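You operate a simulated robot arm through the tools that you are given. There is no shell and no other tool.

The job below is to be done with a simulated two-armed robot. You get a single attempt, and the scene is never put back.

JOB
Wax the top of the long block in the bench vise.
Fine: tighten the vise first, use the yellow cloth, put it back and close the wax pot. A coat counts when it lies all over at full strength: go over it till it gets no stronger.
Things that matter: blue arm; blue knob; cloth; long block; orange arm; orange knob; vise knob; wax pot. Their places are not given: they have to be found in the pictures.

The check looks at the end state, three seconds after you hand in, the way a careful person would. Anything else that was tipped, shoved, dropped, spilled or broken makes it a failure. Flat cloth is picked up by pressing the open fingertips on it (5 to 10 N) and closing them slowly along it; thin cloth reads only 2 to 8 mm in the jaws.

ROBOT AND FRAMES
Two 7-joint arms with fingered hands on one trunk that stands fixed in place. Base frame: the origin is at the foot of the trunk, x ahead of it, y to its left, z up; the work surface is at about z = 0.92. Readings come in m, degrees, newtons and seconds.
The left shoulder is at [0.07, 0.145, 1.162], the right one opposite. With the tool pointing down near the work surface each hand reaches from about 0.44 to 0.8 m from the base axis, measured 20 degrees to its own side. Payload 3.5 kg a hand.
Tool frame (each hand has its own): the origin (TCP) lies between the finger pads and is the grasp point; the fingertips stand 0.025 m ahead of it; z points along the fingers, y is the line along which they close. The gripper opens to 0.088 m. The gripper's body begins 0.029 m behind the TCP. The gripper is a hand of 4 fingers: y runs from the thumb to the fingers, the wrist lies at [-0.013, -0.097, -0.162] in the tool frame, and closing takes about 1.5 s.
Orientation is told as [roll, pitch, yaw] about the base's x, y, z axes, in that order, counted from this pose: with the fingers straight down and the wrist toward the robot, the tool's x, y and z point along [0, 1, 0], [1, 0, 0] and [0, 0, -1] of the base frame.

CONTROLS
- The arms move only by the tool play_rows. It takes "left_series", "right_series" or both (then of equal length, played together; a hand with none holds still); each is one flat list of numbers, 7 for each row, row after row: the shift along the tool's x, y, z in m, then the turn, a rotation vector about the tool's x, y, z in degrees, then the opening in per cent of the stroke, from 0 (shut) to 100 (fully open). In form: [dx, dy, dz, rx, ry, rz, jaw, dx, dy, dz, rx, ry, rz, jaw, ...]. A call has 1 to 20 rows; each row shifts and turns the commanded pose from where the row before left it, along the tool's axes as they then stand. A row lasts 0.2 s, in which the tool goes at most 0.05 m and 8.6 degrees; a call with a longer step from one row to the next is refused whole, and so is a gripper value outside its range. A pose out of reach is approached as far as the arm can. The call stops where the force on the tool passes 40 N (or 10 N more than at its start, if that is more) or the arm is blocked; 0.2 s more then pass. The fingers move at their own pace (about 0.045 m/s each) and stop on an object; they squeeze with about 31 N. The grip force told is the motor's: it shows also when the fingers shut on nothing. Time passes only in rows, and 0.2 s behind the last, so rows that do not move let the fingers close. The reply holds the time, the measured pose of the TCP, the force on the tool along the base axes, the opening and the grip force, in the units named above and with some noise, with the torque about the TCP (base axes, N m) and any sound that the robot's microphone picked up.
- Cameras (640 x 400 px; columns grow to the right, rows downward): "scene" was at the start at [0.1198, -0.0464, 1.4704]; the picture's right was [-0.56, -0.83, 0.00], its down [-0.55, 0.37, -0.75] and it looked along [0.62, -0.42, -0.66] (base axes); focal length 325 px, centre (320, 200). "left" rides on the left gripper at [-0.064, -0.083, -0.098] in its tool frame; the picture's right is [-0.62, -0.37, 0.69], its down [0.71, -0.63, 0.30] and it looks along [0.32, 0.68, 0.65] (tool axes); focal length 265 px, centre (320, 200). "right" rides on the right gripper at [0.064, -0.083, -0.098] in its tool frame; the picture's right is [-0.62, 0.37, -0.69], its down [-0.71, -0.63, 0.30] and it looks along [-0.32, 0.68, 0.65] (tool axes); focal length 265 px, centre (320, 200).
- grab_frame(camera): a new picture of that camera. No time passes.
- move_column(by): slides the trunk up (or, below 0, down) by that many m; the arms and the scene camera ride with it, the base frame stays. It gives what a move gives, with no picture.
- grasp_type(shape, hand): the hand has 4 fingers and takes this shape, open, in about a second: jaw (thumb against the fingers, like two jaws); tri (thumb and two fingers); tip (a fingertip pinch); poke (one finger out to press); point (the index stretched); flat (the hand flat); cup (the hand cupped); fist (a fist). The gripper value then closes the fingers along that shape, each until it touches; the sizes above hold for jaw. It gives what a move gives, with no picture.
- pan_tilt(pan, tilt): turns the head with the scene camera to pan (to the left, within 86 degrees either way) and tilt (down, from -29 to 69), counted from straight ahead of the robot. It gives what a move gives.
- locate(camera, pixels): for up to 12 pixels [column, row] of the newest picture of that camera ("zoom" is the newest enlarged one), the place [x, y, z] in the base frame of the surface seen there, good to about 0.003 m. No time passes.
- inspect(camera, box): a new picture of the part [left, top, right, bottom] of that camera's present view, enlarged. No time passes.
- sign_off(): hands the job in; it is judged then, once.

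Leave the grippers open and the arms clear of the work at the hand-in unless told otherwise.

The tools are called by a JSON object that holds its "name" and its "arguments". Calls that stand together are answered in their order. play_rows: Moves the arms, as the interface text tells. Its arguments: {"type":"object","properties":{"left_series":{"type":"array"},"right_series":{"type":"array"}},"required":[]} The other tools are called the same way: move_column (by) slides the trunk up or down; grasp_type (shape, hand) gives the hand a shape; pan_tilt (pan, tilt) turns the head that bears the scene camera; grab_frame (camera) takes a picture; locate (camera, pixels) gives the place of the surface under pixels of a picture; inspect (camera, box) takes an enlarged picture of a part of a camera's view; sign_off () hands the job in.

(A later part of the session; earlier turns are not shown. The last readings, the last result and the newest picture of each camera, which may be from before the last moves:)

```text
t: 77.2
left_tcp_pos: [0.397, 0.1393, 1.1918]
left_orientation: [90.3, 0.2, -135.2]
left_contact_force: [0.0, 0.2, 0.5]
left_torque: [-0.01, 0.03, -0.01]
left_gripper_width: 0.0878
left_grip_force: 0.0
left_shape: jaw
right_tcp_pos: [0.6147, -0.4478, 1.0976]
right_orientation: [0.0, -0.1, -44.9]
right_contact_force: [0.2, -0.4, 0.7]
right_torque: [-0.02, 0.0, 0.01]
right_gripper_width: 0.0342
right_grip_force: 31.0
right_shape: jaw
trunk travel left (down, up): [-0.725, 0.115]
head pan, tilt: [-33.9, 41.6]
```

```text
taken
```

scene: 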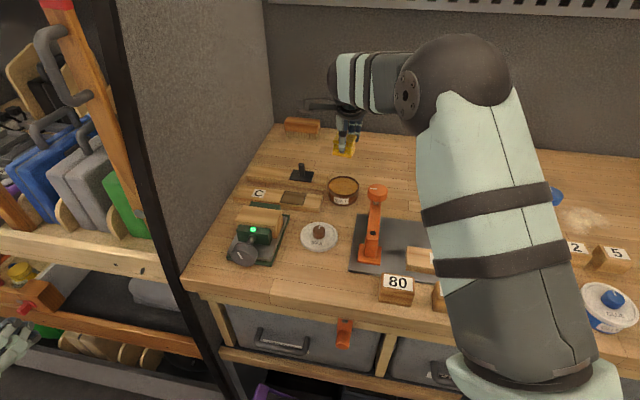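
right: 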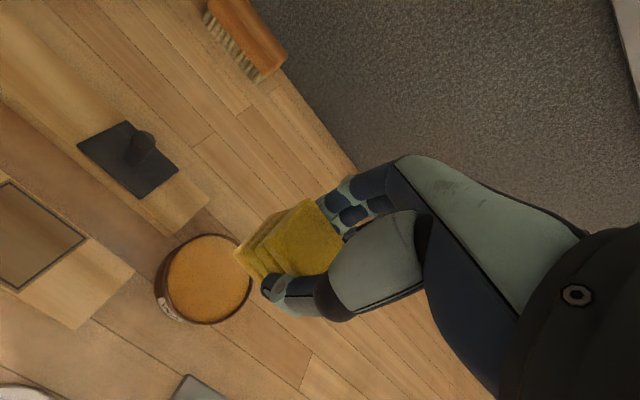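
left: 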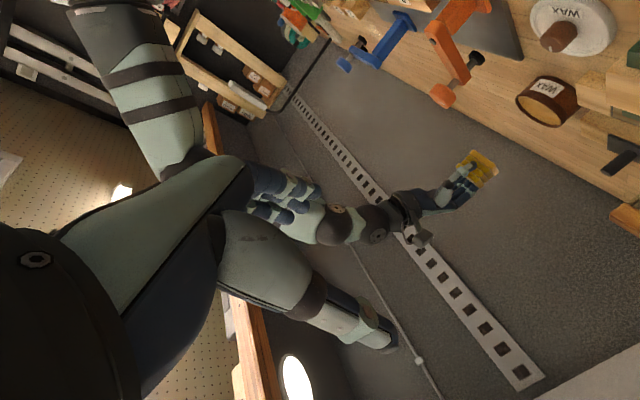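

The left arm is away. Now I'll measure the block top more precisely at higher zoom.

{"name": "inspect", "arguments": {"camera": "scene", "box": [234, 200, 290, 235]}}

{"name": "locate", "arguments": {"camera": "zoom", "pixels": [[100, 60], [60, 130], [40, 195], [330, 95], [300, 160], [290, 220], [545, 105], [530, 180], [510, 250], [330, 78], [285, 235], [530, 100]]}}

```text
11.43 times, centred on (262, 218) of scene
```

zoom: 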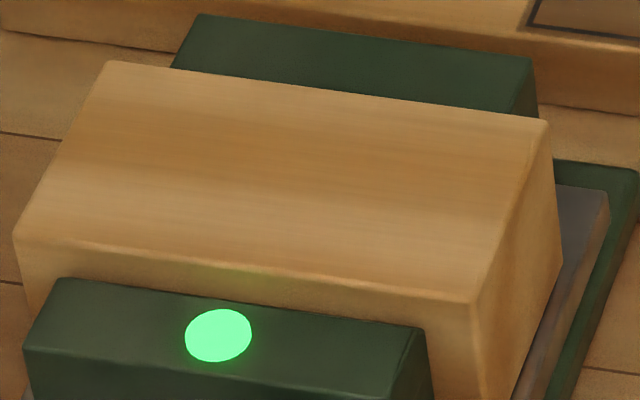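

```text
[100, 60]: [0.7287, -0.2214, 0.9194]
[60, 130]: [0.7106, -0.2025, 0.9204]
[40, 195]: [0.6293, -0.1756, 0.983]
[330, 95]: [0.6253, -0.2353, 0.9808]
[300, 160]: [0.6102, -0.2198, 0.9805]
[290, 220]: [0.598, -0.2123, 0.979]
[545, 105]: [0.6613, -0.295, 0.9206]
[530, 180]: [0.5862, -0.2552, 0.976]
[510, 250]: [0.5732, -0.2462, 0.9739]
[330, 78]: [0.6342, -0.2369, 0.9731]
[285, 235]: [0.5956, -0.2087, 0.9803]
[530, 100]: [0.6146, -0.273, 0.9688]
```

Block top: u 0.558–0.609, v 0.234–0.322, z≈0.981. I'll carry the waxed pad at z≈1.097 to above its centre.

{"name": "play_rows", "arguments": {"right_series": [0.027, -0.028, 0, 0, 0, 0, 0, 0.027, -0.028, 0, 0, 0, 0, 0, 0.027, -0.028, 0, 0, 0, 0, 0, 0.027, -0.028, 0, 0, 0, 0, 0, 0.027, -0.028, 0, 0, 0, 0, 0, 0.027, -0.028, 0, 0, 0, 0, 0, 0, 0, 0, 0, 0, 0, 0]}}

{"name": "grab_frame", "arguments": {"camera": "scene"}}

{"name": "grab_frame", "arguments": {"camera": "right"}}

```text
t: 78.8
left_tcp_pos: [0.3984, 0.1362, 1.1917]
left_orientation: [90.2, 0.2, -135.3]
left_contact_force: [0.1, -0.7, -0.6]
left_torque: [-0.02, 0.02, -0.05]
left_gripper_width: 0.088
left_grip_force: 0.1
left_shape: jaw
right_tcp_pos: [0.611, -0.2161, 1.0958]
right_orientation: [0.0, 0.1, -45.0]
right_contact_force: [0.4, 0.1, -0.8]
right_torque: [-0.01, -0.01, -0.01]
right_gripper_width: 0.0342
right_grip_force: 30.9
right_shape: jaw
trunk travel left (down, up): [-0.725, 0.115]
head pan, tilt: [-33.9, 41.6]
```

```text
taken
```

scene: 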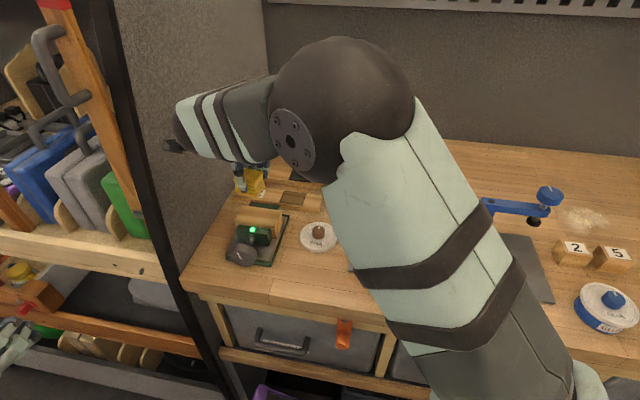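

```text
taken
```

right: 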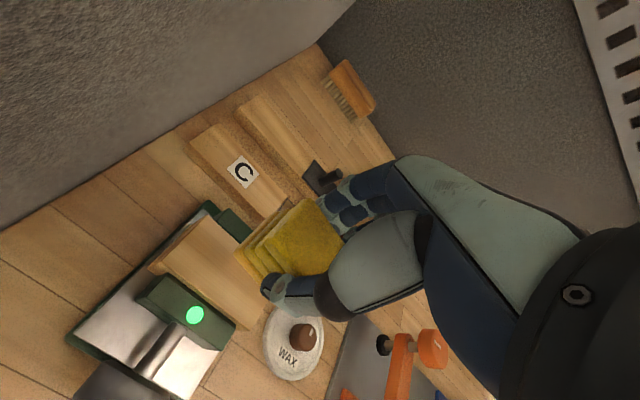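

The pad is above the block; the orange clamp is untouched. I'll lower to just above the block top, then touch slowly.

{"name": "play_rows", "arguments": {"right_series": [0, -0.0013, 0.03, 0, 0, 0, 0, 0, 0, 0.03, 0, 0, 0, 0, 0, 0, 0.005, 0, 0, 0, 0, 0, 0, 0, 0, 0, 0, 0]}}

{"name": "inspect", "arguments": {"camera": "scene", "box": [200, 170, 300, 270]}}

{"name": "grab_frame", "arguments": {"camera": "right"}}

```text
t: 79.8
left_tcp_pos: [0.3984, 0.1385, 1.193]
left_orientation: [90.2, 0.2, -135.3]
left_contact_force: [-0.1, -0.2, -0.4]
left_torque: [-0.02, -0.02, 0.05]
left_gripper_width: 0.0874
left_grip_force: 0.1
left_shape: jaw
right_tcp_pos: [0.61, -0.214, 1.0313]
right_orientation: [-0.1, 0.1, -45.0]
right_contact_force: [0.7, 0.4, -1.1]
right_torque: [0.0, 0.0, 0.01]
right_gripper_width: 0.0341
right_grip_force: 30.9
right_shape: jaw
trunk travel left (down, up): [-0.725, 0.115]
head pan, tilt: [-33.9, 41.6]
```

```text
4.00 times, centred on (250, 220) of scene
```

zoom: 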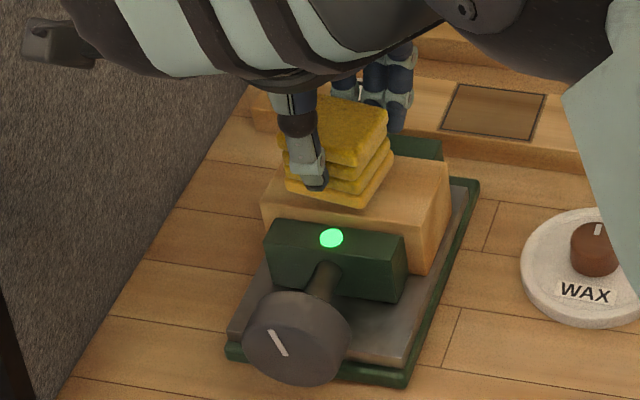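

```text
taken
```

right: 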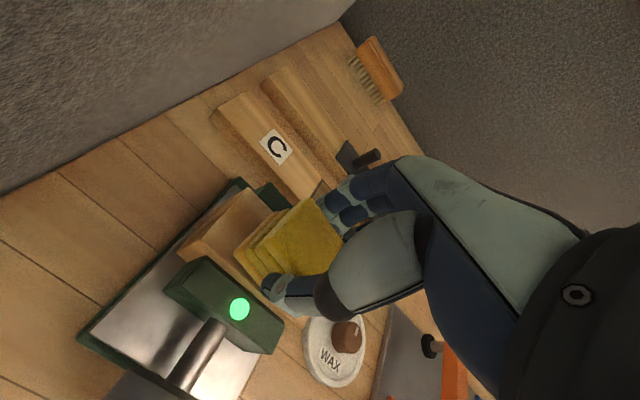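

The pad is about 6 mm above the block. I'll touch down gently in small steps.

{"name": "play_rows", "arguments": {"right_series": [0, 0, 0.003, 0, 0, 0, 0, 0, 0, 0.003, 0, 0, 0, 0]}}

{"name": "play_rows", "arguments": {"right_series": [0, 0, 0.001, 0, 0, 0, 0, 0, 0, 0.001, 0, 0, 0, 0]}}

```text
t: 80.4
left_tcp_pos: [0.3988, 0.1386, 1.192]
left_orientation: [90.2, 0.1, -135.3]
left_contact_force: [-0.2, 0.0, -1.2]
left_torque: [-0.01, 0.01, 0.02]
left_gripper_width: 0.0874
left_grip_force: 0.0
left_shape: jaw
right_tcp_pos: [0.6096, -0.214, 1.0265]
right_orientation: [0.0, 0.0, -45.0]
right_contact_force: [-0.3, 0.3, -0.8]
right_torque: [0.02, 0.0, 0.01]
right_gripper_width: 0.0341
right_grip_force: 30.8
right_shape: jaw
trunk travel left (down, up): [-0.725, 0.115]
head pan, tilt: [-33.9, 41.6]
```

```text
t: 81.0
left_tcp_pos: [0.3983, 0.1382, 1.1925]
left_orientation: [90.1, 0.2, -135.3]
left_contact_force: [0.5, 0.1, 0.3]
left_torque: [0.0, -0.02, 0.01]
left_gripper_width: 0.0876
left_grip_force: 0.0
left_shape: jaw
right_tcp_pos: [0.6105, -0.214, 1.0248]
right_orientation: [0.0, -0.1, -45.0]
right_contact_force: [-0.3, -0.2, -0.5]
right_torque: [0.02, 0.01, -0.02]
right_gripper_width: 0.034
right_grip_force: 31.7
right_shape: jaw
trunk travel left (down, up): [-0.725, 0.115]
head pan, tilt: [-33.9, 41.6]
```

Still free at z=1.025. I'll go on in 1 mm steps.

{"name": "play_rows", "arguments": {"right_series": [0, 0, 0.001, 0, 0, 0, 0, 0, 0, 0.001, 0, 0, 0, 0]}}

{"name": "play_rows", "arguments": {"right_series": [0, 0, 0.001, 0, 0, 0, 0, 0, 0, 0, 0, 0, 0, 0]}}

```text
t: 81.6
left_tcp_pos: [0.3991, 0.1384, 1.1927]
left_orientation: [90.2, 0.2, -135.4]
left_contact_force: [-0.4, 0.2, -0.4]
left_torque: [0.04, 0.05, 0.0]
left_gripper_width: 0.0878
left_grip_force: 0.0
left_shape: jaw
right_tcp_pos: [0.6105, -0.2145, 1.0229]
right_orientation: [0.0, 0.0, -45.0]
right_contact_force: [-0.3, 0.3, -0.2]
right_torque: [0.0, -0.02, 0.02]
right_gripper_width: 0.034
right_grip_force: 30.9
right_shape: jaw
trunk travel left (down, up): [-0.725, 0.115]
head pan, tilt: [-33.9, 41.6]
```

```text
t: 82.2
left_tcp_pos: [0.3973, 0.1387, 1.1927]
left_orientation: [90.2, 0.1, -135.2]
left_contact_force: [0.0, 0.2, 0.4]
left_torque: [-0.02, 0.01, 0.0]
left_gripper_width: 0.088
left_grip_force: 0.1
left_shape: jaw
right_tcp_pos: [0.6103, -0.2151, 1.0227]
right_orientation: [0.1, 0.0, -45.0]
right_contact_force: [-0.7, 0.7, 2.8]
right_torque: [0.02, 0.07, 0.0]
right_gripper_width: 0.0342
right_grip_force: 30.9
right_shape: jaw
trunk travel left (down, up): [-0.725, 0.115]
head pan, tilt: [-33.9, 41.6]
```

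Contact: 2.8 N. I'll press 1 mm more (about 7 N) and do one pass along the block, ±33 mm along v.

{"name": "play_rows", "arguments": {"right_series": [0, 0, 0.001, 0, 0, 0, 0, 0.011, 0, 0, 0, 0, 0, 0, 0.011, 0, 0, 0, 0, 0, 0, 0.011, 0, 0, 0, 0, 0, 0, -0.011, 0, 0, 0, 0, 0, 0, -0.011, 0, 0, 0, 0, 0, 0, -0.011, 0, 0, 0, 0, 0, 0, -0.011, 0, 0, 0, 0, 0, 0, -0.011, 0, 0, 0, 0, 0, 0, -0.011, 0, 0, 0, 0, 0, 0]}}

{"name": "inspect", "arguments": {"camera": "scene", "box": [200, 170, 300, 270]}}

{"name": "grab_frame", "arguments": {"camera": "right"}}

```text
t: 84.4
left_tcp_pos: [0.3977, 0.1393, 1.1925]
left_orientation: [90.2, 0.2, -135.3]
left_contact_force: [-0.2, -0.8, 0.0]
left_torque: [0.02, 0.0, 0.03]
left_gripper_width: 0.0876
left_grip_force: 0.2
left_shape: jaw
right_tcp_pos: [0.5864, -0.2383, 1.0215]
right_orientation: [0.1, -0.1, -45.0]
right_contact_force: [1.4, 2.3, 6.3]
right_torque: [0.09, 0.04, 0.0]
right_gripper_width: 0.0342
right_grip_force: 30.9
right_shape: jaw
trunk travel left (down, up): [-0.725, 0.115]
head pan, tilt: [-33.9, 41.6]
```

```text
4.00 times, centred on (250, 220) of scene
```

zoom: 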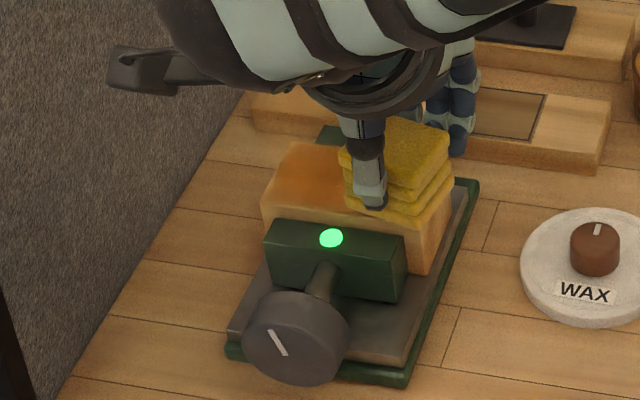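

```text
taken
```

right: 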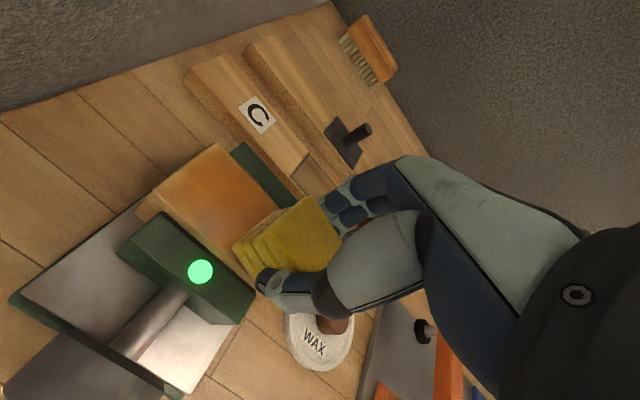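

Wax is going on: an orange stain shows on the middle of the block. The front strip and left end are still pale. I'll shift 12 mm toward the front, make a pass there and back, then move to the back strip.

{"name": "play_rows", "arguments": {"right_series": [0, -0.006, 0, 0, 0, 0, 0, 0, -0.006, 0, 0, 0, 0, 0, 0.0117, 0, 0, 0, 0, 0, 0, 0.0117, 0, 0, 0, 0, 0, 0, 0.0117, 0, 0, 0, 0, 0, 0, 0.0117, 0, 0, 0, 0, 0, 0, 0.0117, 0, 0, 0, 0, 0, 0, 0.0117, 0, 0, 0, 0, 0, 0, -0.0117, 0, 0, 0, 0, 0, 0, -0.0117, 0, 0, 0, 0, 0, 0, -0.0117, 0, 0, 0, 0, 0, 0, -0.0117, 0, 0, 0, 0, 0, 0, -0.0117, 0, 0, 0, 0, 0, 0, -0.0117, 0, 0, 0, 0, 0, 0, 0, 0.012, 0, 0, 0, 0, 0, 0, 0.012, 0, 0, 0, 0, 0]}}

{"name": "inspect", "arguments": {"camera": "scene", "box": [200, 170, 300, 270]}}

{"name": "grab_frame", "arguments": {"camera": "right"}}

```text
t: 87.8
left_tcp_pos: [0.3979, 0.1389, 1.1927]
left_orientation: [90.2, 0.2, -135.4]
left_contact_force: [-0.1, 0.2, 0.6]
left_torque: [0.02, 0.01, 0.05]
left_gripper_width: 0.0874
left_grip_force: 0.1
left_shape: jaw
right_tcp_pos: [0.5939, -0.2474, 1.0219]
right_orientation: [-0.1, 0.0, -45.1]
right_contact_force: [-1.4, 0.8, 5.6]
right_torque: [0.07, 0.06, -0.01]
right_gripper_width: 0.0339
right_grip_force: 30.6
right_shape: jaw
trunk travel left (down, up): [-0.725, 0.115]
head pan, tilt: [-33.9, 41.6]
```

```text
4.00 times, centred on (250, 220) of scene
```

zoom: 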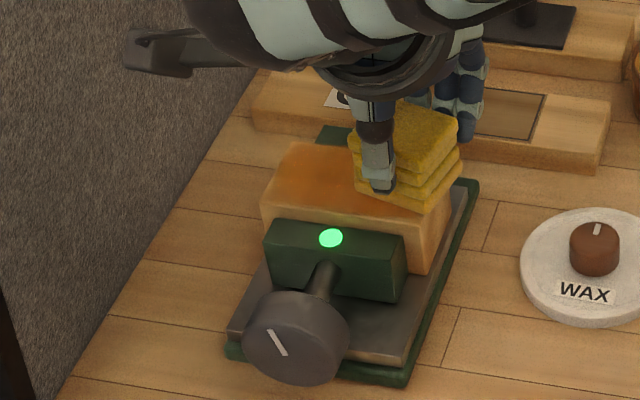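

```text
taken
```

right: 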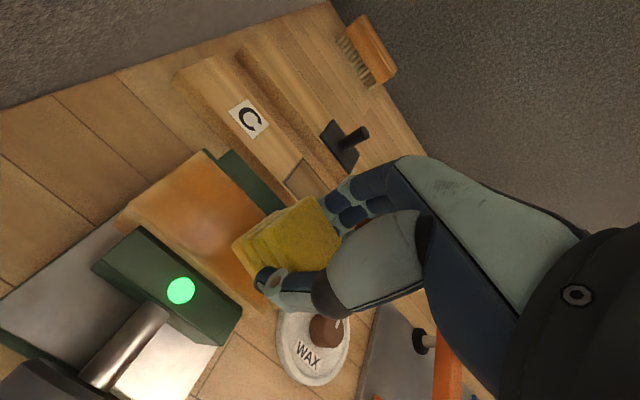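

The front strip took wax. Now the back strip: a pass out and back at u≈0.595.

{"name": "play_rows", "arguments": {"right_series": [0.0117, 0, 0, 0, 0, 0, 0, 0.0117, 0, 0, 0, 0, 0, 0, 0.0117, 0, 0, 0, 0, 0, 0, 0.0117, 0, 0, 0, 0, 0, 0, 0.0117, 0, 0, 0, 0, 0, 0, 0.0117, 0, 0, 0, 0, 0, 0, -0.0117, 0, 0, 0, 0, 0, 0, -0.0117, 0, 0, 0, 0, 0, 0, -0.0117, 0, 0, 0, 0, 0, 0, -0.0117, 0, 0, 0, 0, 0, 0, -0.0117, 0, 0, 0, 0, 0, 0, -0.0117, 0, 0, 0, 0, 0, 0]}}

{"name": "inspect", "arguments": {"camera": "scene", "box": [200, 170, 300, 270]}}

{"name": "inspect", "arguments": {"camera": "right", "box": [60, 120, 300, 330]}}

```text
t: 90.4
left_tcp_pos: [0.3993, 0.1385, 1.192]
left_orientation: [90.2, 0.2, -135.3]
left_contact_force: [-1.0, -0.8, 0.0]
left_torque: [-0.01, -0.03, 0.02]
left_gripper_width: 0.0879
left_grip_force: 0.0
left_shape: jaw
right_tcp_pos: [0.5948, -0.2477, 1.0227]
right_orientation: [-0.1, -0.1, -45.0]
right_contact_force: [0.1, 0.5, 1.5]
right_torque: [0.06, 0.01, -0.03]
right_gripper_width: 0.034
right_grip_force: 31.7
right_shape: jaw
trunk travel left (down, up): [-0.725, 0.115]
head pan, tilt: [-33.9, 41.6]
```

```text
4.00 times, centred on (250, 220) of scene
```

zoom: 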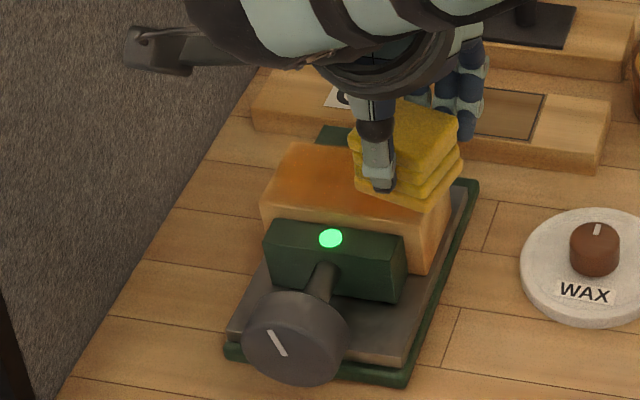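

```text
1.90 times, centred on (180, 225) of right
```

zoom: 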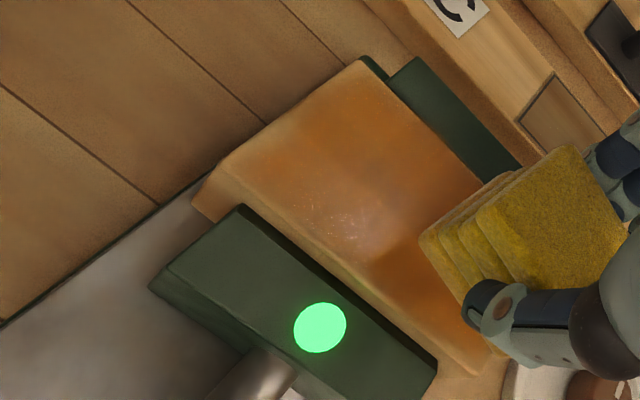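

The coat is building; the left end and the front edge are still paler, and pressure has dropped to 1.5 N. I'll press 1 mm more and do a full serpentine with wider strokes, from the back edge toward the front.

{"name": "play_rows", "arguments": {"right_series": [-0.009, 0.006, 0.001, 0, 0, 0, 0, 0.015, 0, 0, 0, 0, 0, 0, 0.015, 0, 0, 0, 0, 0, 0, 0.015, 0, 0, 0, 0, 0, 0, 0.015, 0, 0, 0, 0, 0, 0, 0.015, 0, 0, 0, 0, 0, 0, 0.015, 0, 0, 0, 0, 0, 0, 0, -0.009, 0, 0, 0, 0, 0, -0.015, 0, 0, 0, 0, 0, 0, -0.015, 0, 0, 0, 0, 0, 0, -0.015, 0, 0, 0, 0, 0, 0, -0.015, 0, 0, 0, 0, 0, 0, -0.015, 0, 0, 0, 0, 0, 0, -0.015, 0, 0, 0, 0, 0, 0, 0, -0.009, 0, 0, 0, 0, 0]}}

{"name": "play_rows", "arguments": {"right_series": [0.015, 0, 0, 0, 0, 0, 0, 0.015, 0, 0, 0, 0, 0, 0, 0.015, 0, 0, 0, 0, 0, 0, 0.015, 0, 0, 0, 0, 0, 0, 0.015, 0, 0, 0, 0, 0, 0, 0.015, 0, 0, 0, 0, 0, 0, 0, -0.009, 0, 0, 0, 0, 0, -0.015, 0, 0, 0, 0, 0, 0, -0.015, 0, 0, 0, 0, 0, 0, -0.015, 0, 0, 0, 0, 0, 0, -0.015, 0, 0, 0, 0, 0, 0, -0.015, 0, 0, 0, 0, 0, 0, -0.015, 0, 0, 0, 0, 0, 0, 0, -0.009, 0, 0, 0, 0, 0]}}

{"name": "inspect", "arguments": {"camera": "right", "box": [60, 120, 300, 330]}}

{"name": "inspect", "arguments": {"camera": "scene", "box": [200, 170, 300, 270]}}

```text
t: 93.6
left_tcp_pos: [0.3971, 0.1379, 1.1931]
left_orientation: [90.1, 0.2, -135.3]
left_contact_force: [0.3, -0.4, -0.8]
left_torque: [0.01, 0.02, 0.01]
left_gripper_width: 0.0877
left_grip_force: 0.1
left_shape: jaw
right_tcp_pos: [0.5787, -0.246, 1.0215]
right_orientation: [0.0, -0.1, -45.1]
right_contact_force: [3.7, -2.2, 9.5]
right_torque: [0.02, -0.04, -0.02]
right_gripper_width: 0.034
right_grip_force: 30.8
right_shape: jaw
trunk travel left (down, up): [-0.725, 0.115]
head pan, tilt: [-33.9, 41.6]
```

```text
t: 96.6
left_tcp_pos: [0.3984, 0.1388, 1.1922]
left_orientation: [90.2, 0.2, -135.2]
left_contact_force: [0.8, 0.1, -0.1]
left_torque: [0.0, 0.0, 0.02]
left_gripper_width: 0.0881
left_grip_force: 0.1
left_shape: jaw
right_tcp_pos: [0.5697, -0.2326, 1.0206]
right_orientation: [0.1, -0.1, -45.2]
right_contact_force: [-0.5, -0.8, 0.8]
right_torque: [-0.05, -0.03, -0.01]
right_gripper_width: 0.034
right_grip_force: 31.1
right_shape: jaw
trunk travel left (down, up): [-0.725, 0.115]
head pan, tilt: [-33.9, 41.6]
```

```text
1.90 times, centred on (180, 225) of right
```

zoom: 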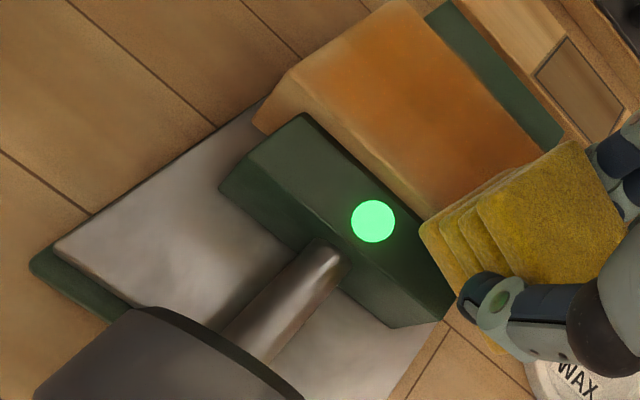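

```text
4.00 times, centred on (250, 220) of scene
```

zoom: 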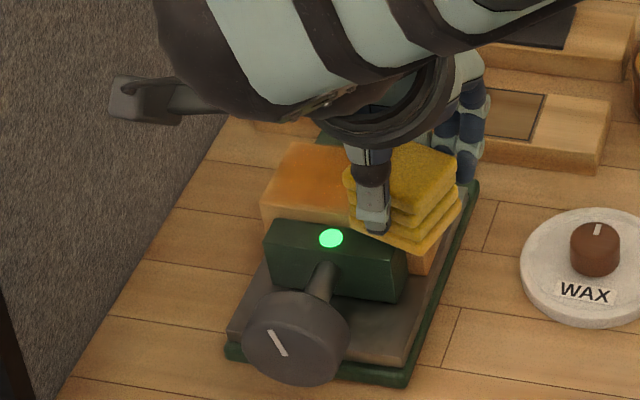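

I'll finish the front-most pass, then lift to look at the whole surface.

{"name": "play_rows", "arguments": {"right_series": [0.015, 0, 0, 0, 0, 0, 0, 0.015, 0, 0, 0, 0, 0, 0, 0.015, 0, 0, 0, 0, 0, 0, 0.015, 0, 0, 0, 0, 0, 0, 0.015, 0, 0, 0, 0, 0, 0, 0.015, 0, 0, 0, 0, 0, 0, -0.015, 0, 0, 0, 0, 0, 0, -0.015, 0, 0, 0, 0, 0, 0, -0.015, 0, 0, 0, 0, 0, 0, 0, 0.014, 0, 0, 0, 0, 0]}}

{"name": "play_rows", "arguments": {"right_series": [0, 0, -0.01, 0, 0, 0, 0, 0, 0, -0.03, 0, 0, 0, 0, 0, 0.035, -0.035, 0, 0, 0, 0, 0, 0.04, 0, 0, 0, 0, 0, 0, 0.04, 0, 0, 0, 0, 0, 0, 0, 0, 0, 0, 0, 0]}}

{"name": "inspect", "arguments": {"camera": "scene", "box": [220, 190, 300, 260]}}

{"name": "grab_frame", "arguments": {"camera": "right"}}

```text
t: 98.8
left_tcp_pos: [0.3975, 0.1389, 1.1934]
left_orientation: [90.2, 0.2, -135.3]
left_contact_force: [0.3, -0.8, 0.0]
left_torque: [0.0, 0.01, 0.01]
left_gripper_width: 0.0878
left_grip_force: 0.0
left_shape: jaw
right_tcp_pos: [0.6076, -0.2106, 1.0206]
right_orientation: [-0.1, 0.0, -45.0]
right_contact_force: [-3.6, 2.6, 6.4]
right_torque: [0.12, 0.07, -0.02]
right_gripper_width: 0.0341
right_grip_force: 30.7
right_shape: jaw
trunk travel left (down, up): [-0.725, 0.115]
head pan, tilt: [-33.9, 41.6]
```

```text
t: 100.2
left_tcp_pos: [0.3969, 0.1389, 1.1919]
left_orientation: [90.1, 0.1, -135.3]
left_contact_force: [-0.2, -0.3, -1.2]
left_torque: [0.0, 0.04, 0.0]
left_gripper_width: 0.0877
left_grip_force: 0.1
left_shape: jaw
right_tcp_pos: [0.6906, -0.2898, 1.0965]
right_orientation: [-0.1, 0.1, -45.0]
right_contact_force: [-0.1, -0.5, -0.8]
right_torque: [-0.02, 0.02, 0.0]
right_gripper_width: 0.0337
right_grip_force: 30.7
right_shape: jaw
trunk travel left (down, up): [-0.725, 0.115]
head pan, tilt: [-33.9, 41.6]
```

```text
5.71 times, centred on (260, 225) of scene
```

zoom: 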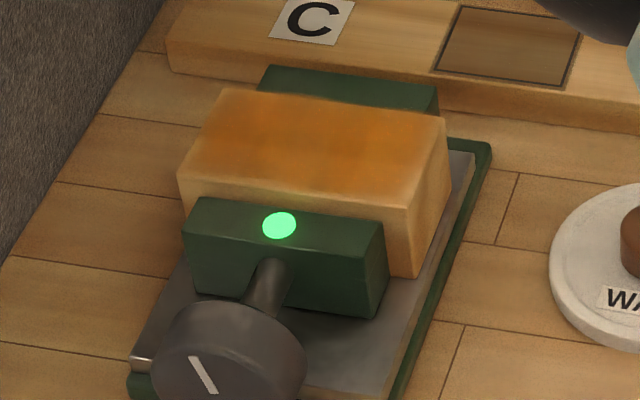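

```text
taken
```

right: 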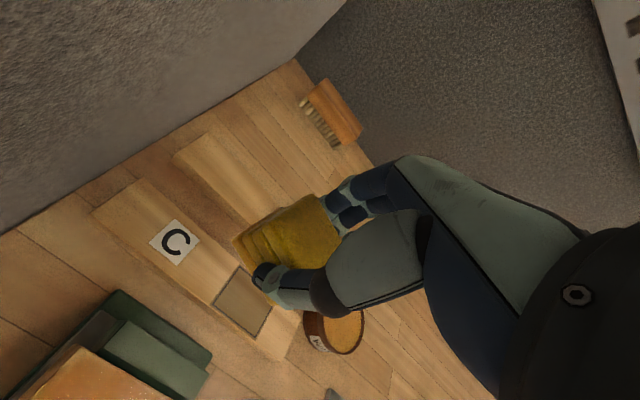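

The surface has an orange coat but it's uneven: paler at the left end and along the edges. I'll take a close look at it.

{"name": "inspect", "arguments": {"camera": "scene", "box": [234, 200, 290, 235]}}

{"name": "inspect", "arguments": {"camera": "scene", "box": [310, 150, 380, 215]}}

```text
11.43 times, centred on (262, 218) of scene
```

zoom: 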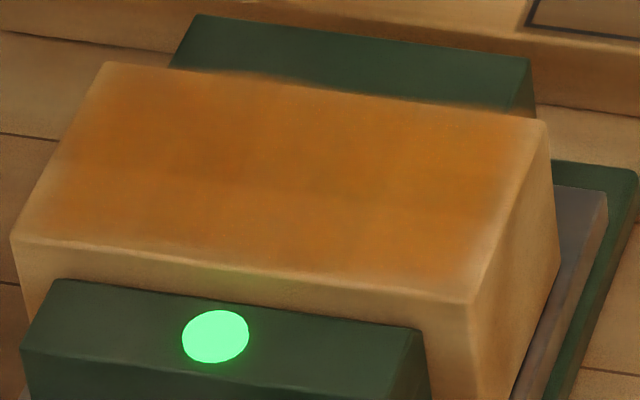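

```text
6.15 times, centred on (345, 182) of scene
```

zoom: 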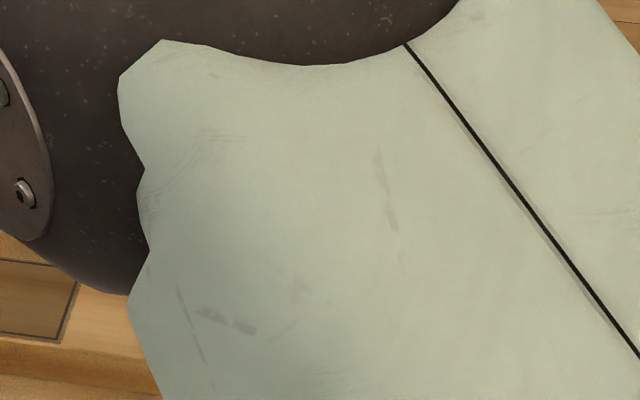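

The edges (left, front, right) are paler than the middle, so I need more wax and more passes there. Back to the pot for another dip; I'll move above it and re-measure its position.

{"name": "play_rows", "arguments": {"right_series": [-0.0411, 0.0148, 0, 0, 0, 0, 0, -0.0411, 0.0148, 0, 0, 0, 0, 0, -0.0411, 0.0148, 0, 0, 0, 0, 0, -0.0411, 0.0148, 0, 0, 0, 0, 0, 0, 0, 0, 0, 0, 0, 0]}}

{"name": "inspect", "arguments": {"camera": "scene", "box": [300, 130, 400, 230]}}

{"name": "locate", "arguments": {"camera": "zoom", "pixels": [[235, 222], [354, 232], [296, 187], [290, 263], [293, 222], [232, 250], [352, 255]]}}

{"name": "grab_frame", "arguments": {"camera": "right"}}

{"name": "inspect", "arguments": {"camera": "scene", "box": [234, 200, 290, 235]}}

```text
t: 101.4
left_tcp_pos: [0.3998, 0.1392, 1.1926]
left_orientation: [90.2, 0.3, -135.4]
left_contact_force: [0.5, 0.2, 0.3]
left_torque: [0.01, 0.01, -0.03]
left_gripper_width: 0.0877
left_grip_force: 0.1
left_shape: jaw
right_tcp_pos: [0.6177, -0.4492, 1.0975]
right_orientation: [-0.1, 0.1, -45.1]
right_contact_force: [0.2, -0.4, -0.5]
right_torque: [0.01, 0.01, -0.01]
right_gripper_width: 0.0338
right_grip_force: 30.9
right_shape: jaw
trunk travel left (down, up): [-0.725, 0.115]
head pan, tilt: [-33.9, 41.6]
```

```text
4.00 times, centred on (350, 180) of scene
```

zoom: 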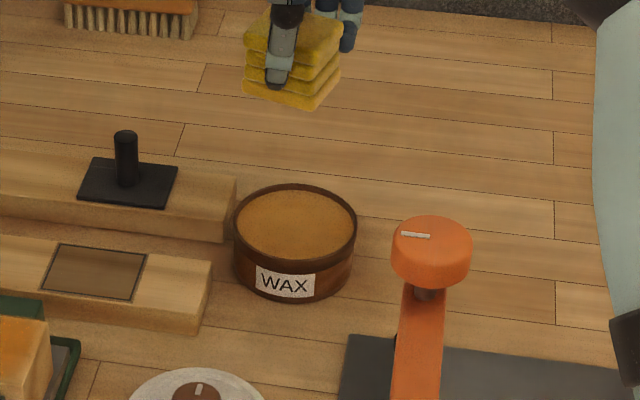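

```text
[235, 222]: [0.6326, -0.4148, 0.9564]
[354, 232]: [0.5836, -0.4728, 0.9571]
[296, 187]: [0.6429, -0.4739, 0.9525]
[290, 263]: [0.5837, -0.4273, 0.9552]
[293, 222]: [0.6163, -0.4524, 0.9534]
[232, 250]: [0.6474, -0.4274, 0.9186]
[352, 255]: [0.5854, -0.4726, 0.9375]
```

```text
taken
```

right: 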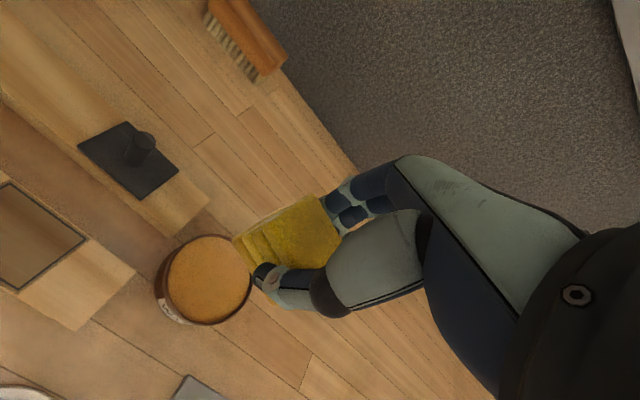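

```text
11.43 times, centred on (262, 218) of scene
```

zoom: 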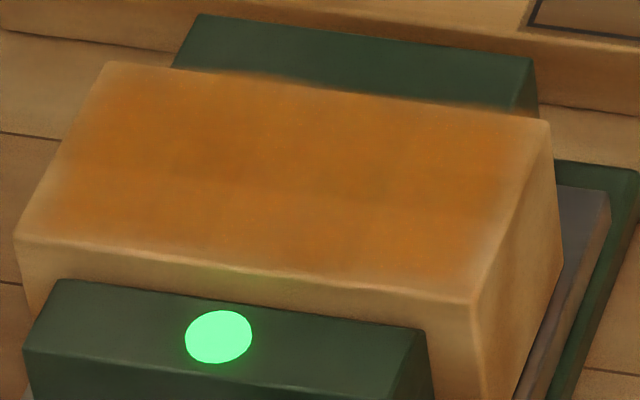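

I'll look closely at how the pad sits in the fingers now.

{"name": "inspect", "arguments": {"camera": "right", "box": [210, 170, 370, 330]}}

{"name": "inspect", "arguments": {"camera": "scene", "box": [345, 120, 405, 165]}}

{"name": "inspect", "arguments": {"camera": "scene", "box": [330, 120, 400, 165]}}

```text
2.50 times, centred on (290, 250) of right
```

zoom: 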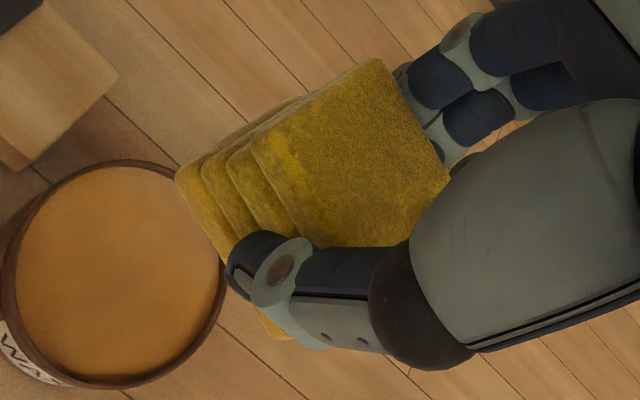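

```text
8.89 times, centred on (375, 142) of scene
```

zoom: 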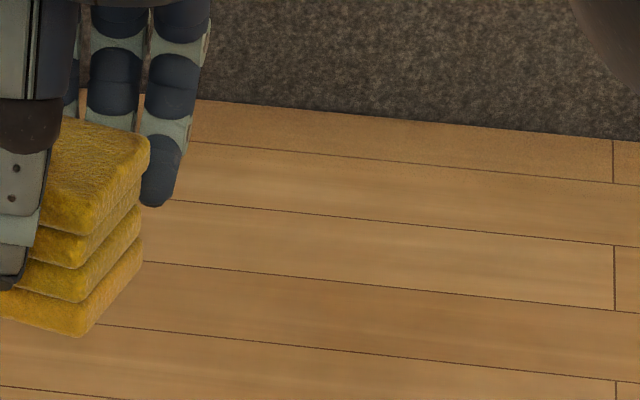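

```text
8.89 times, centred on (365, 142) of scene
```

zoom: 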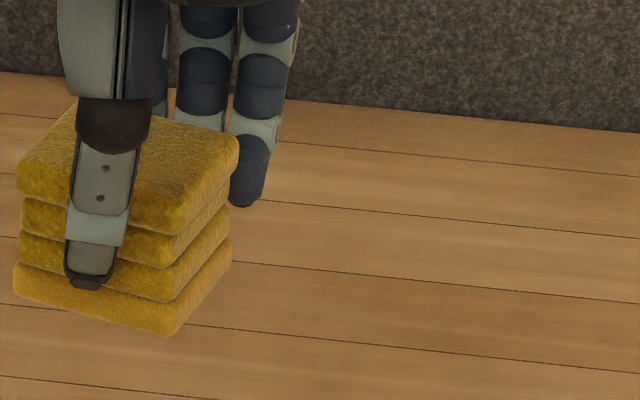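

The pad has tilted a few degrees in the fingers but is held well. I'll dip again: centre on the pot, then go down to just above the wax.

{"name": "play_rows", "arguments": {"right_series": [-0.002, -0.002, 0.03, 0, 0, 0, 0, 0, 0, 0.03, 0, 0, 0, 0, 0, 0, 0.022, 0, 0, 0, 0, 0, 0, 0.008, 0, 0, 0, 0, 0, 0, 0.005, 0, 0, 0, 0, 0, 0, 0, 0, 0, 0, 0]}}

{"name": "inspect", "arguments": {"camera": "scene", "box": [300, 130, 400, 230]}}

```text
t: 102.8
left_tcp_pos: [0.3979, 0.1384, 1.1937]
left_orientation: [90.2, 0.2, -135.3]
left_contact_force: [-0.6, -0.4, 0.9]
left_torque: [-0.02, 0.01, -0.02]
left_gripper_width: 0.0877
left_grip_force: 0.0
left_shape: jaw
right_tcp_pos: [0.6141, -0.4508, 1.0009]
right_orientation: [0.1, 0.0, -45.1]
right_contact_force: [-0.3, 1.2, 0.5]
right_torque: [-0.01, -0.01, 0.01]
right_gripper_width: 0.0336
right_grip_force: 31.1
right_shape: jaw
trunk travel left (down, up): [-0.725, 0.115]
head pan, tilt: [-33.9, 41.6]
```

```text
4.00 times, centred on (350, 180) of scene
```

zoom: 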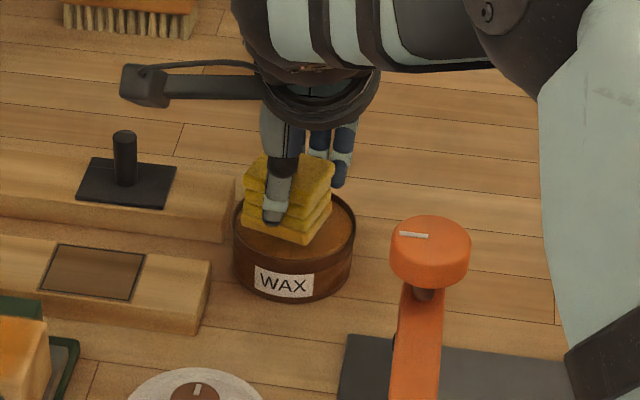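

The pad sits about 4 mm left of the pot's centre. I'll shift right 4 mm and lower to press on the wax.

{"name": "play_rows", "arguments": {"right_series": [-0.004, 0, 0, 0, 0, 0, 0, 0, 0, 0.003, 0, 0, 0, 0, 0, 0, 0.002, 0, 0, 0, 0]}}

{"name": "play_rows", "arguments": {"right_series": [0, 0, 0.0015, 0, 0, 0, 0, 0, 0, 0.001, 0, 0, 0, 0]}}

{"name": "inspect", "arguments": {"camera": "scene", "box": [300, 130, 400, 230]}}

```text
t: 103.6
left_tcp_pos: [0.3984, 0.1386, 1.1912]
left_orientation: [90.2, 0.1, -135.3]
left_contact_force: [-0.3, -0.2, 0.6]
left_torque: [-0.01, -0.01, -0.01]
left_gripper_width: 0.0878
left_grip_force: 0.0
left_shape: jaw
right_tcp_pos: [0.6111, -0.4531, 0.9936]
right_orientation: [0.0, 0.0, -45.0]
right_contact_force: [0.6, -0.8, -0.5]
right_torque: [-0.02, 0.02, -0.01]
right_gripper_width: 0.0336
right_grip_force: 30.6
right_shape: jaw
trunk travel left (down, up): [-0.725, 0.115]
head pan, tilt: [-33.9, 41.6]
```

```text
t: 104.2
left_tcp_pos: [0.399, 0.138, 1.1932]
left_orientation: [90.2, 0.3, -135.3]
left_contact_force: [-0.7, 0.0, -0.4]
left_torque: [0.01, 0.02, -0.01]
left_gripper_width: 0.0878
left_grip_force: 0.0
left_shape: jaw
right_tcp_pos: [0.6103, -0.4528, 0.993]
right_orientation: [0.1, 0.1, -44.9]
right_contact_force: [-0.5, 0.0, 1.0]
right_torque: [-0.02, -0.02, -0.02]
right_gripper_width: 0.0336
right_grip_force: 31.2
right_shape: jaw
trunk travel left (down, up): [-0.725, 0.115]
head pan, tilt: [-33.9, 41.6]
```

```text
4.00 times, centred on (350, 180) of scene
```

zoom: 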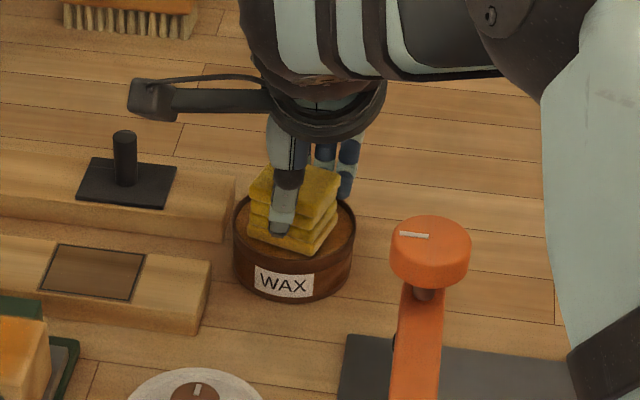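

Only 1 N yet at z=0.993. I'll press further in 1 mm steps.

{"name": "play_rows", "arguments": {"right_series": [0, 0, 0.001, 0, 0, 0, 0, 0, 0, 0.001, 0, 0, 0, 0, 0, 0, 0, 0, 0, 0, 0]}}

```text
t: 105.0
left_tcp_pos: [0.3968, 0.1391, 1.1929]
left_orientation: [90.2, 0.2, -135.3]
left_contact_force: [-0.5, 0.3, -0.5]
left_torque: [-0.01, 0.0, 0.0]
left_gripper_width: 0.0877
left_grip_force: 0.1
left_shape: jaw
right_tcp_pos: [0.6078, -0.4531, 0.992]
right_orientation: [0.0, -0.2, -44.9]
right_contact_force: [-0.2, 0.2, 5.1]
right_torque: [0.01, 0.0, 0.0]
right_gripper_width: 0.0336
right_grip_force: 31.2
right_shape: jaw
trunk travel left (down, up): [-0.725, 0.115]
head pan, tilt: [-33.9, 41.6]
```

5 N on the wax. I'll press one more millimetre, hold for about a second, then lift.

{"name": "play_rows", "arguments": {"right_series": [0, 0, 0.001, 0, 0, 0, 0, 0, 0, 0, 0, 0, 0, 0, 0, 0, 0, 0, 0, 0, 0, 0, 0, 0, 0, 0, 0, 0, 0, 0, 0, 0, 0, 0, 0, 0, 0, -0.005, 0, 0, 0, 0, 0, 0, -0.015, 0, 0, 0, 0, 0, 0, -0.03, 0, 0, 0, 0, 0, 0, -0.03, 0, 0, 0, 0, 0, 0, -0.02, 0, 0, 0, 0, 0, 0, 0, 0, 0, 0, 0]}}

{"name": "inspect", "arguments": {"camera": "scene", "box": [300, 130, 400, 230]}}

{"name": "inspect", "arguments": {"camera": "scene", "box": [330, 120, 400, 165]}}

```text
t: 107.4
left_tcp_pos: [0.3995, 0.1373, 1.1933]
left_orientation: [90.2, 0.2, -135.3]
left_contact_force: [0.2, -0.4, -0.2]
left_torque: [-0.01, -0.02, -0.01]
left_gripper_width: 0.0877
left_grip_force: 0.0
left_shape: jaw
right_tcp_pos: [0.6099, -0.4519, 1.0927]
right_orientation: [0.0, 0.0, -45.0]
right_contact_force: [-0.1, -0.3, -0.5]
right_torque: [0.0, -0.01, -0.01]
right_gripper_width: 0.0336
right_grip_force: 30.8
right_shape: jaw
trunk travel left (down, up): [-0.725, 0.115]
head pan, tilt: [-33.9, 41.6]
```

```text
4.00 times, centred on (350, 180) of scene
```

zoom: 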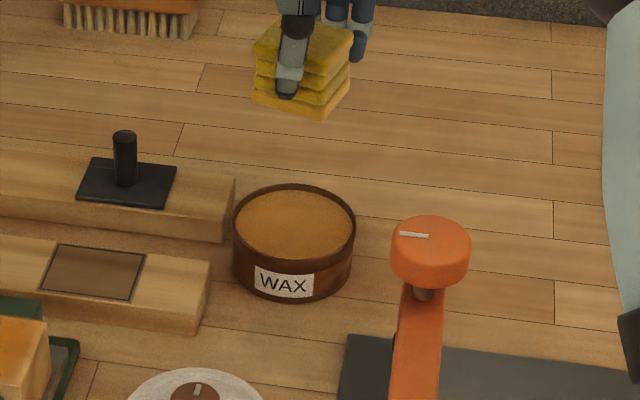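

```text
8.89 times, centred on (365, 142) of scene
```

zoom: 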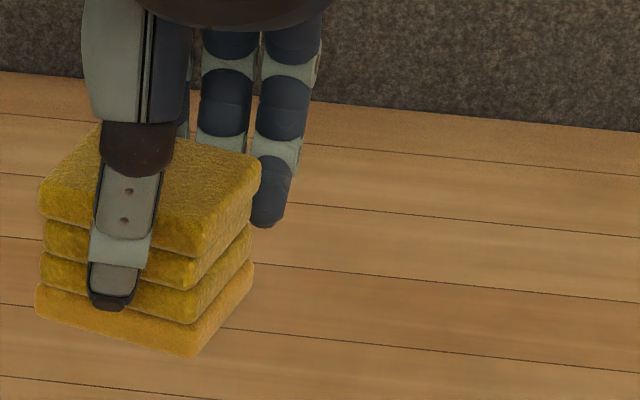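

The bottom layer is amber again, so it's reloaded. I'll carry the pad back above the block and lower to just above contact.

{"name": "play_rows", "arguments": {"right_series": [0.0274, -0.0278, 0, 0, 0, 0, 0, 0.0274, -0.0278, 0, 0, 0, 0, 0, 0.0274, -0.0278, 0, 0, 0, 0, 0, 0.0274, -0.0278, 0, 0, 0, 0, 0, 0.0274, -0.0278, 0, 0, 0, 0, 0, 0.0274, -0.0278, 0, 0, 0, 0, 0, 0, 0, 0.03, 0, 0, 0, 0, 0, 0, 0.03, 0, 0, 0, 0, 0, 0, 0.008, 0, 0, 0, 0, 0, 0, 0, 0, 0, 0, 0]}}

{"name": "play_rows", "arguments": {"right_series": [0, 0, 0.002, 0, 0, 0, 0, 0, 0, 0.001, 0, 0, 0, 0]}}

```text
t: 109.6
left_tcp_pos: [0.398, 0.1363, 1.1921]
left_orientation: [90.2, 0.2, -135.3]
left_contact_force: [-0.3, 0.6, -0.9]
left_torque: [-0.01, -0.01, -0.01]
left_gripper_width: 0.0875
left_grip_force: 0.0
left_shape: jaw
right_tcp_pos: [0.6098, -0.2181, 1.0206]
right_orientation: [0.0, 0.0, -45.1]
right_contact_force: [-0.2, -1.0, -0.5]
right_torque: [-0.03, 0.0, 0.01]
right_gripper_width: 0.0334
right_grip_force: 30.8
right_shape: jaw
trunk travel left (down, up): [-0.725, 0.115]
head pan, tilt: [-33.9, 41.6]
```

```text
t: 110.2
left_tcp_pos: [0.3984, 0.1387, 1.1942]
left_orientation: [90.3, 0.2, -135.3]
left_contact_force: [-0.5, -0.3, 0.4]
left_torque: [0.02, 0.01, -0.01]
left_gripper_width: 0.0879
left_grip_force: 0.1
left_shape: jaw
right_tcp_pos: [0.6096, -0.2182, 1.0187]
right_orientation: [0.2, -0.3, -45.0]
right_contact_force: [1.8, -0.6, 8.4]
right_torque: [0.01, -0.04, -0.02]
right_gripper_width: 0.0337
right_grip_force: 31.3
right_shape: jaw
trunk travel left (down, up): [-0.725, 0.115]
head pan, tilt: [-33.9, 41.6]
```

8 N contact at the centre. I'll now work outwards: first to the front edge and the left end, then lines along v stepping back 1 cm each.

{"name": "play_rows", "arguments": {"right_series": [0, -0.012, 0, 0, 0, 0, 0, 0, -0.012, 0, 0, 0, 0, 0, 0.015, 0, 0, 0, 0, 0, 0, 0.015, 0, 0, 0, 0, 0, 0, 0.015, 0, 0, 0, 0, 0, 0, -0.0157, 0, 0, 0, 0, 0, 0, -0.0157, 0, 0, 0, 0, 0, 0, -0.0157, 0, 0, 0, 0, 0, 0, -0.0157, 0, 0, 0, 0, 0, 0, -0.0157, 0, 0, 0, 0, 0, 0, -0.0157, 0, 0, 0, 0, 0, 0, 0, 0.01, 0, 0, 0, 0, 0, 0.0157, 0, 0, 0, 0, 0, 0, 0.0157, 0, 0, 0, 0, 0, 0, 0.0157, 0, 0, 0, 0, 0, 0, 0.0157, 0, 0, 0, 0, 0, 0, 0.0157, 0, 0, 0, 0, 0, 0, 0.0157, 0, 0, 0, 0, 0, 0]}}

{"name": "play_rows", "arguments": {"right_series": [0, 0.01, 0, 0, 0, 0, 0, -0.0157, 0, 0, 0, 0, 0, 0, -0.0157, 0, 0, 0, 0, 0, 0, -0.0157, 0, 0, 0, 0, 0, 0, -0.0157, 0, 0, 0, 0, 0, 0, -0.0157, 0, 0, 0, 0, 0, 0, -0.0157, 0, 0, 0, 0, 0, 0, 0, 0.01, 0, 0, 0, 0, 0, 0.0157, 0, 0, 0, 0, 0, 0, 0.0157, 0, 0, 0, 0, 0, 0, 0.0157, 0, 0, 0, 0, 0, 0, 0.0157, 0, 0, 0, 0, 0, 0, 0.0157, 0, 0, 0, 0, 0, 0, 0.0157, 0, 0, 0, 0, 0, 0]}}

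{"name": "inspect", "arguments": {"camera": "scene", "box": [200, 170, 300, 270]}}

{"name": "inspect", "arguments": {"camera": "right", "box": [100, 150, 340, 350]}}

```text
t: 114.0
left_tcp_pos: [0.3969, 0.1384, 1.1939]
left_orientation: [90.3, 0.2, -135.3]
left_contact_force: [1.5, 0.7, -1.2]
left_torque: [0.02, -0.01, -0.02]
left_gripper_width: 0.0878
left_grip_force: 0.0
left_shape: jaw
right_tcp_pos: [0.6283, -0.1756, 1.0194]
right_orientation: [0.1, -0.2, -45.2]
right_contact_force: [-4.1, -4.3, 13.7]
right_torque: [-0.14, 0.14, 0.0]
right_gripper_width: 0.0337
right_grip_force: 30.9
right_shape: jaw
trunk travel left (down, up): [-0.725, 0.115]
head pan, tilt: [-33.9, 41.6]
```

```text
t: 117.0
left_tcp_pos: [0.3971, 0.139, 1.1921]
left_orientation: [90.2, 0.1, -135.4]
left_contact_force: [0.0, 0.3, 0.3]
left_torque: [-0.01, 0.03, 0.02]
left_gripper_width: 0.0879
left_grip_force: 0.0
left_shape: jaw
right_tcp_pos: [0.6458, -0.191, 1.02]
right_orientation: [0.0, 0.0, -45.1]
right_contact_force: [-2.9, -1.3, 6.2]
right_torque: [-0.11, 0.03, -0.05]
right_gripper_width: 0.0335
right_grip_force: 31.1
right_shape: jaw
trunk travel left (down, up): [-0.725, 0.115]
head pan, tilt: [-33.9, 41.6]
```

```text
4.00 times, centred on (250, 220) of scene
```

zoom: 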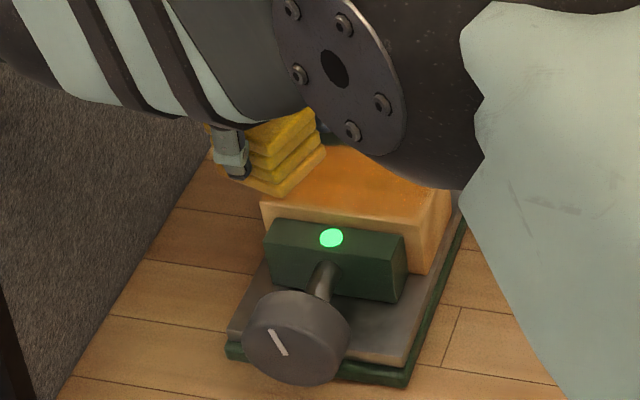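

```text
2.00 times, centred on (220, 250) of right
```

zoom: 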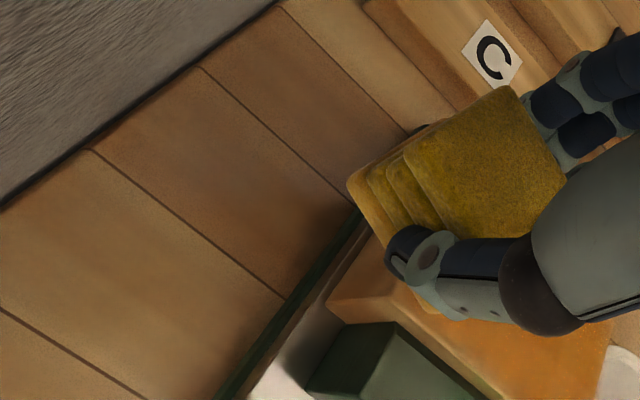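

The right part of the top is now a fuller orange. I'll continue with the two back lines.

{"name": "play_rows", "arguments": {"right_series": [0, 0.01, 0, 0, 0, 0, 0, -0.0157, 0, 0, 0, 0, 0, 0, -0.0157, 0, 0, 0, 0, 0, 0, -0.0157, 0, 0, 0, 0, 0, 0, -0.0157, 0, 0, 0, 0, 0, 0, -0.0157, 0, 0, 0, 0, 0, 0, -0.0157, 0, 0, 0, 0, 0, 0, 0, 0.008, 0, 0, 0, 0, 0, 0.0157, 0, 0, 0, 0, 0, 0, 0.0157, 0, 0, 0, 0, 0, 0, 0.0157, 0, 0, 0, 0, 0, 0, 0.0157, 0, 0, 0, 0, 0, 0, 0.0157, 0, 0, 0, 0, 0, 0, 0.0157, 0, 0, 0, 0, 0, 0]}}

{"name": "play_rows", "arguments": {"right_series": [0, 0, -0.01, 0, 0, 0, 0, 0, 0.01, -0.03, 0, 0, 0, 0, -0.02, 0.035, -0.03, 0, 0, 0, 0, -0.03, 0.03, 0, 0, 0, 0, 0, -0.04, 0.02, 0, 0, 0, 0, 0, -0.04, 0, 0, 0, 0, 0, 0, -0.04, 0, 0, 0, 0, 0, 0, 0, 0, 0, 0, 0, 0, 0]}}

{"name": "inspect", "arguments": {"camera": "scene", "box": [234, 200, 290, 235]}}

{"name": "grab_frame", "arguments": {"camera": "scene"}}

```text
t: 120.0
left_tcp_pos: [0.3959, 0.1375, 1.1928]
left_orientation: [90.2, 0.2, -135.4]
left_contact_force: [-0.8, 0.0, 0.5]
left_torque: [0.0, 0.03, -0.02]
left_gripper_width: 0.0875
left_grip_force: 0.2
left_shape: jaw
right_tcp_pos: [0.6575, -0.2025, 1.0191]
right_orientation: [0.0, -0.1, -45.0]
right_contact_force: [-1.8, -0.6, 6.7]
right_torque: [-0.06, 0.07, -0.02]
right_gripper_width: 0.0335
right_grip_force: 31.4
right_shape: jaw
trunk travel left (down, up): [-0.725, 0.115]
head pan, tilt: [-33.9, 41.6]
```

```text
refused: row 3 steps farther than a row can; nothing moved
```

```text
11.43 times, centred on (262, 218) of scene
```

zoom: 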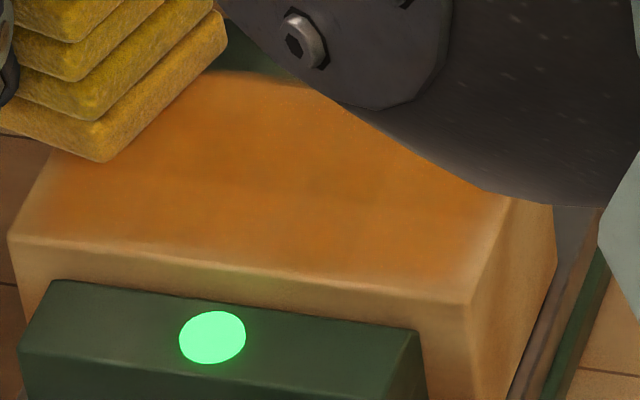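

```text
taken
```

scene: 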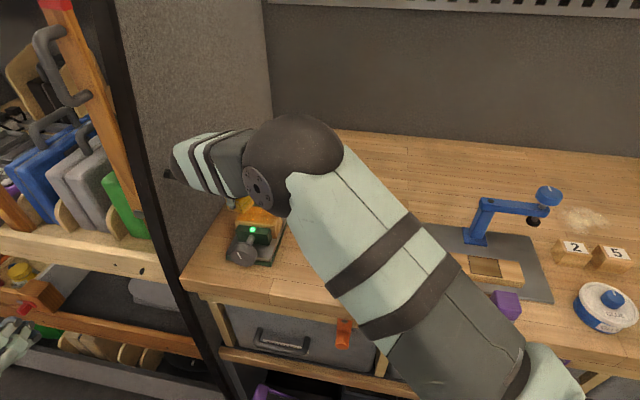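

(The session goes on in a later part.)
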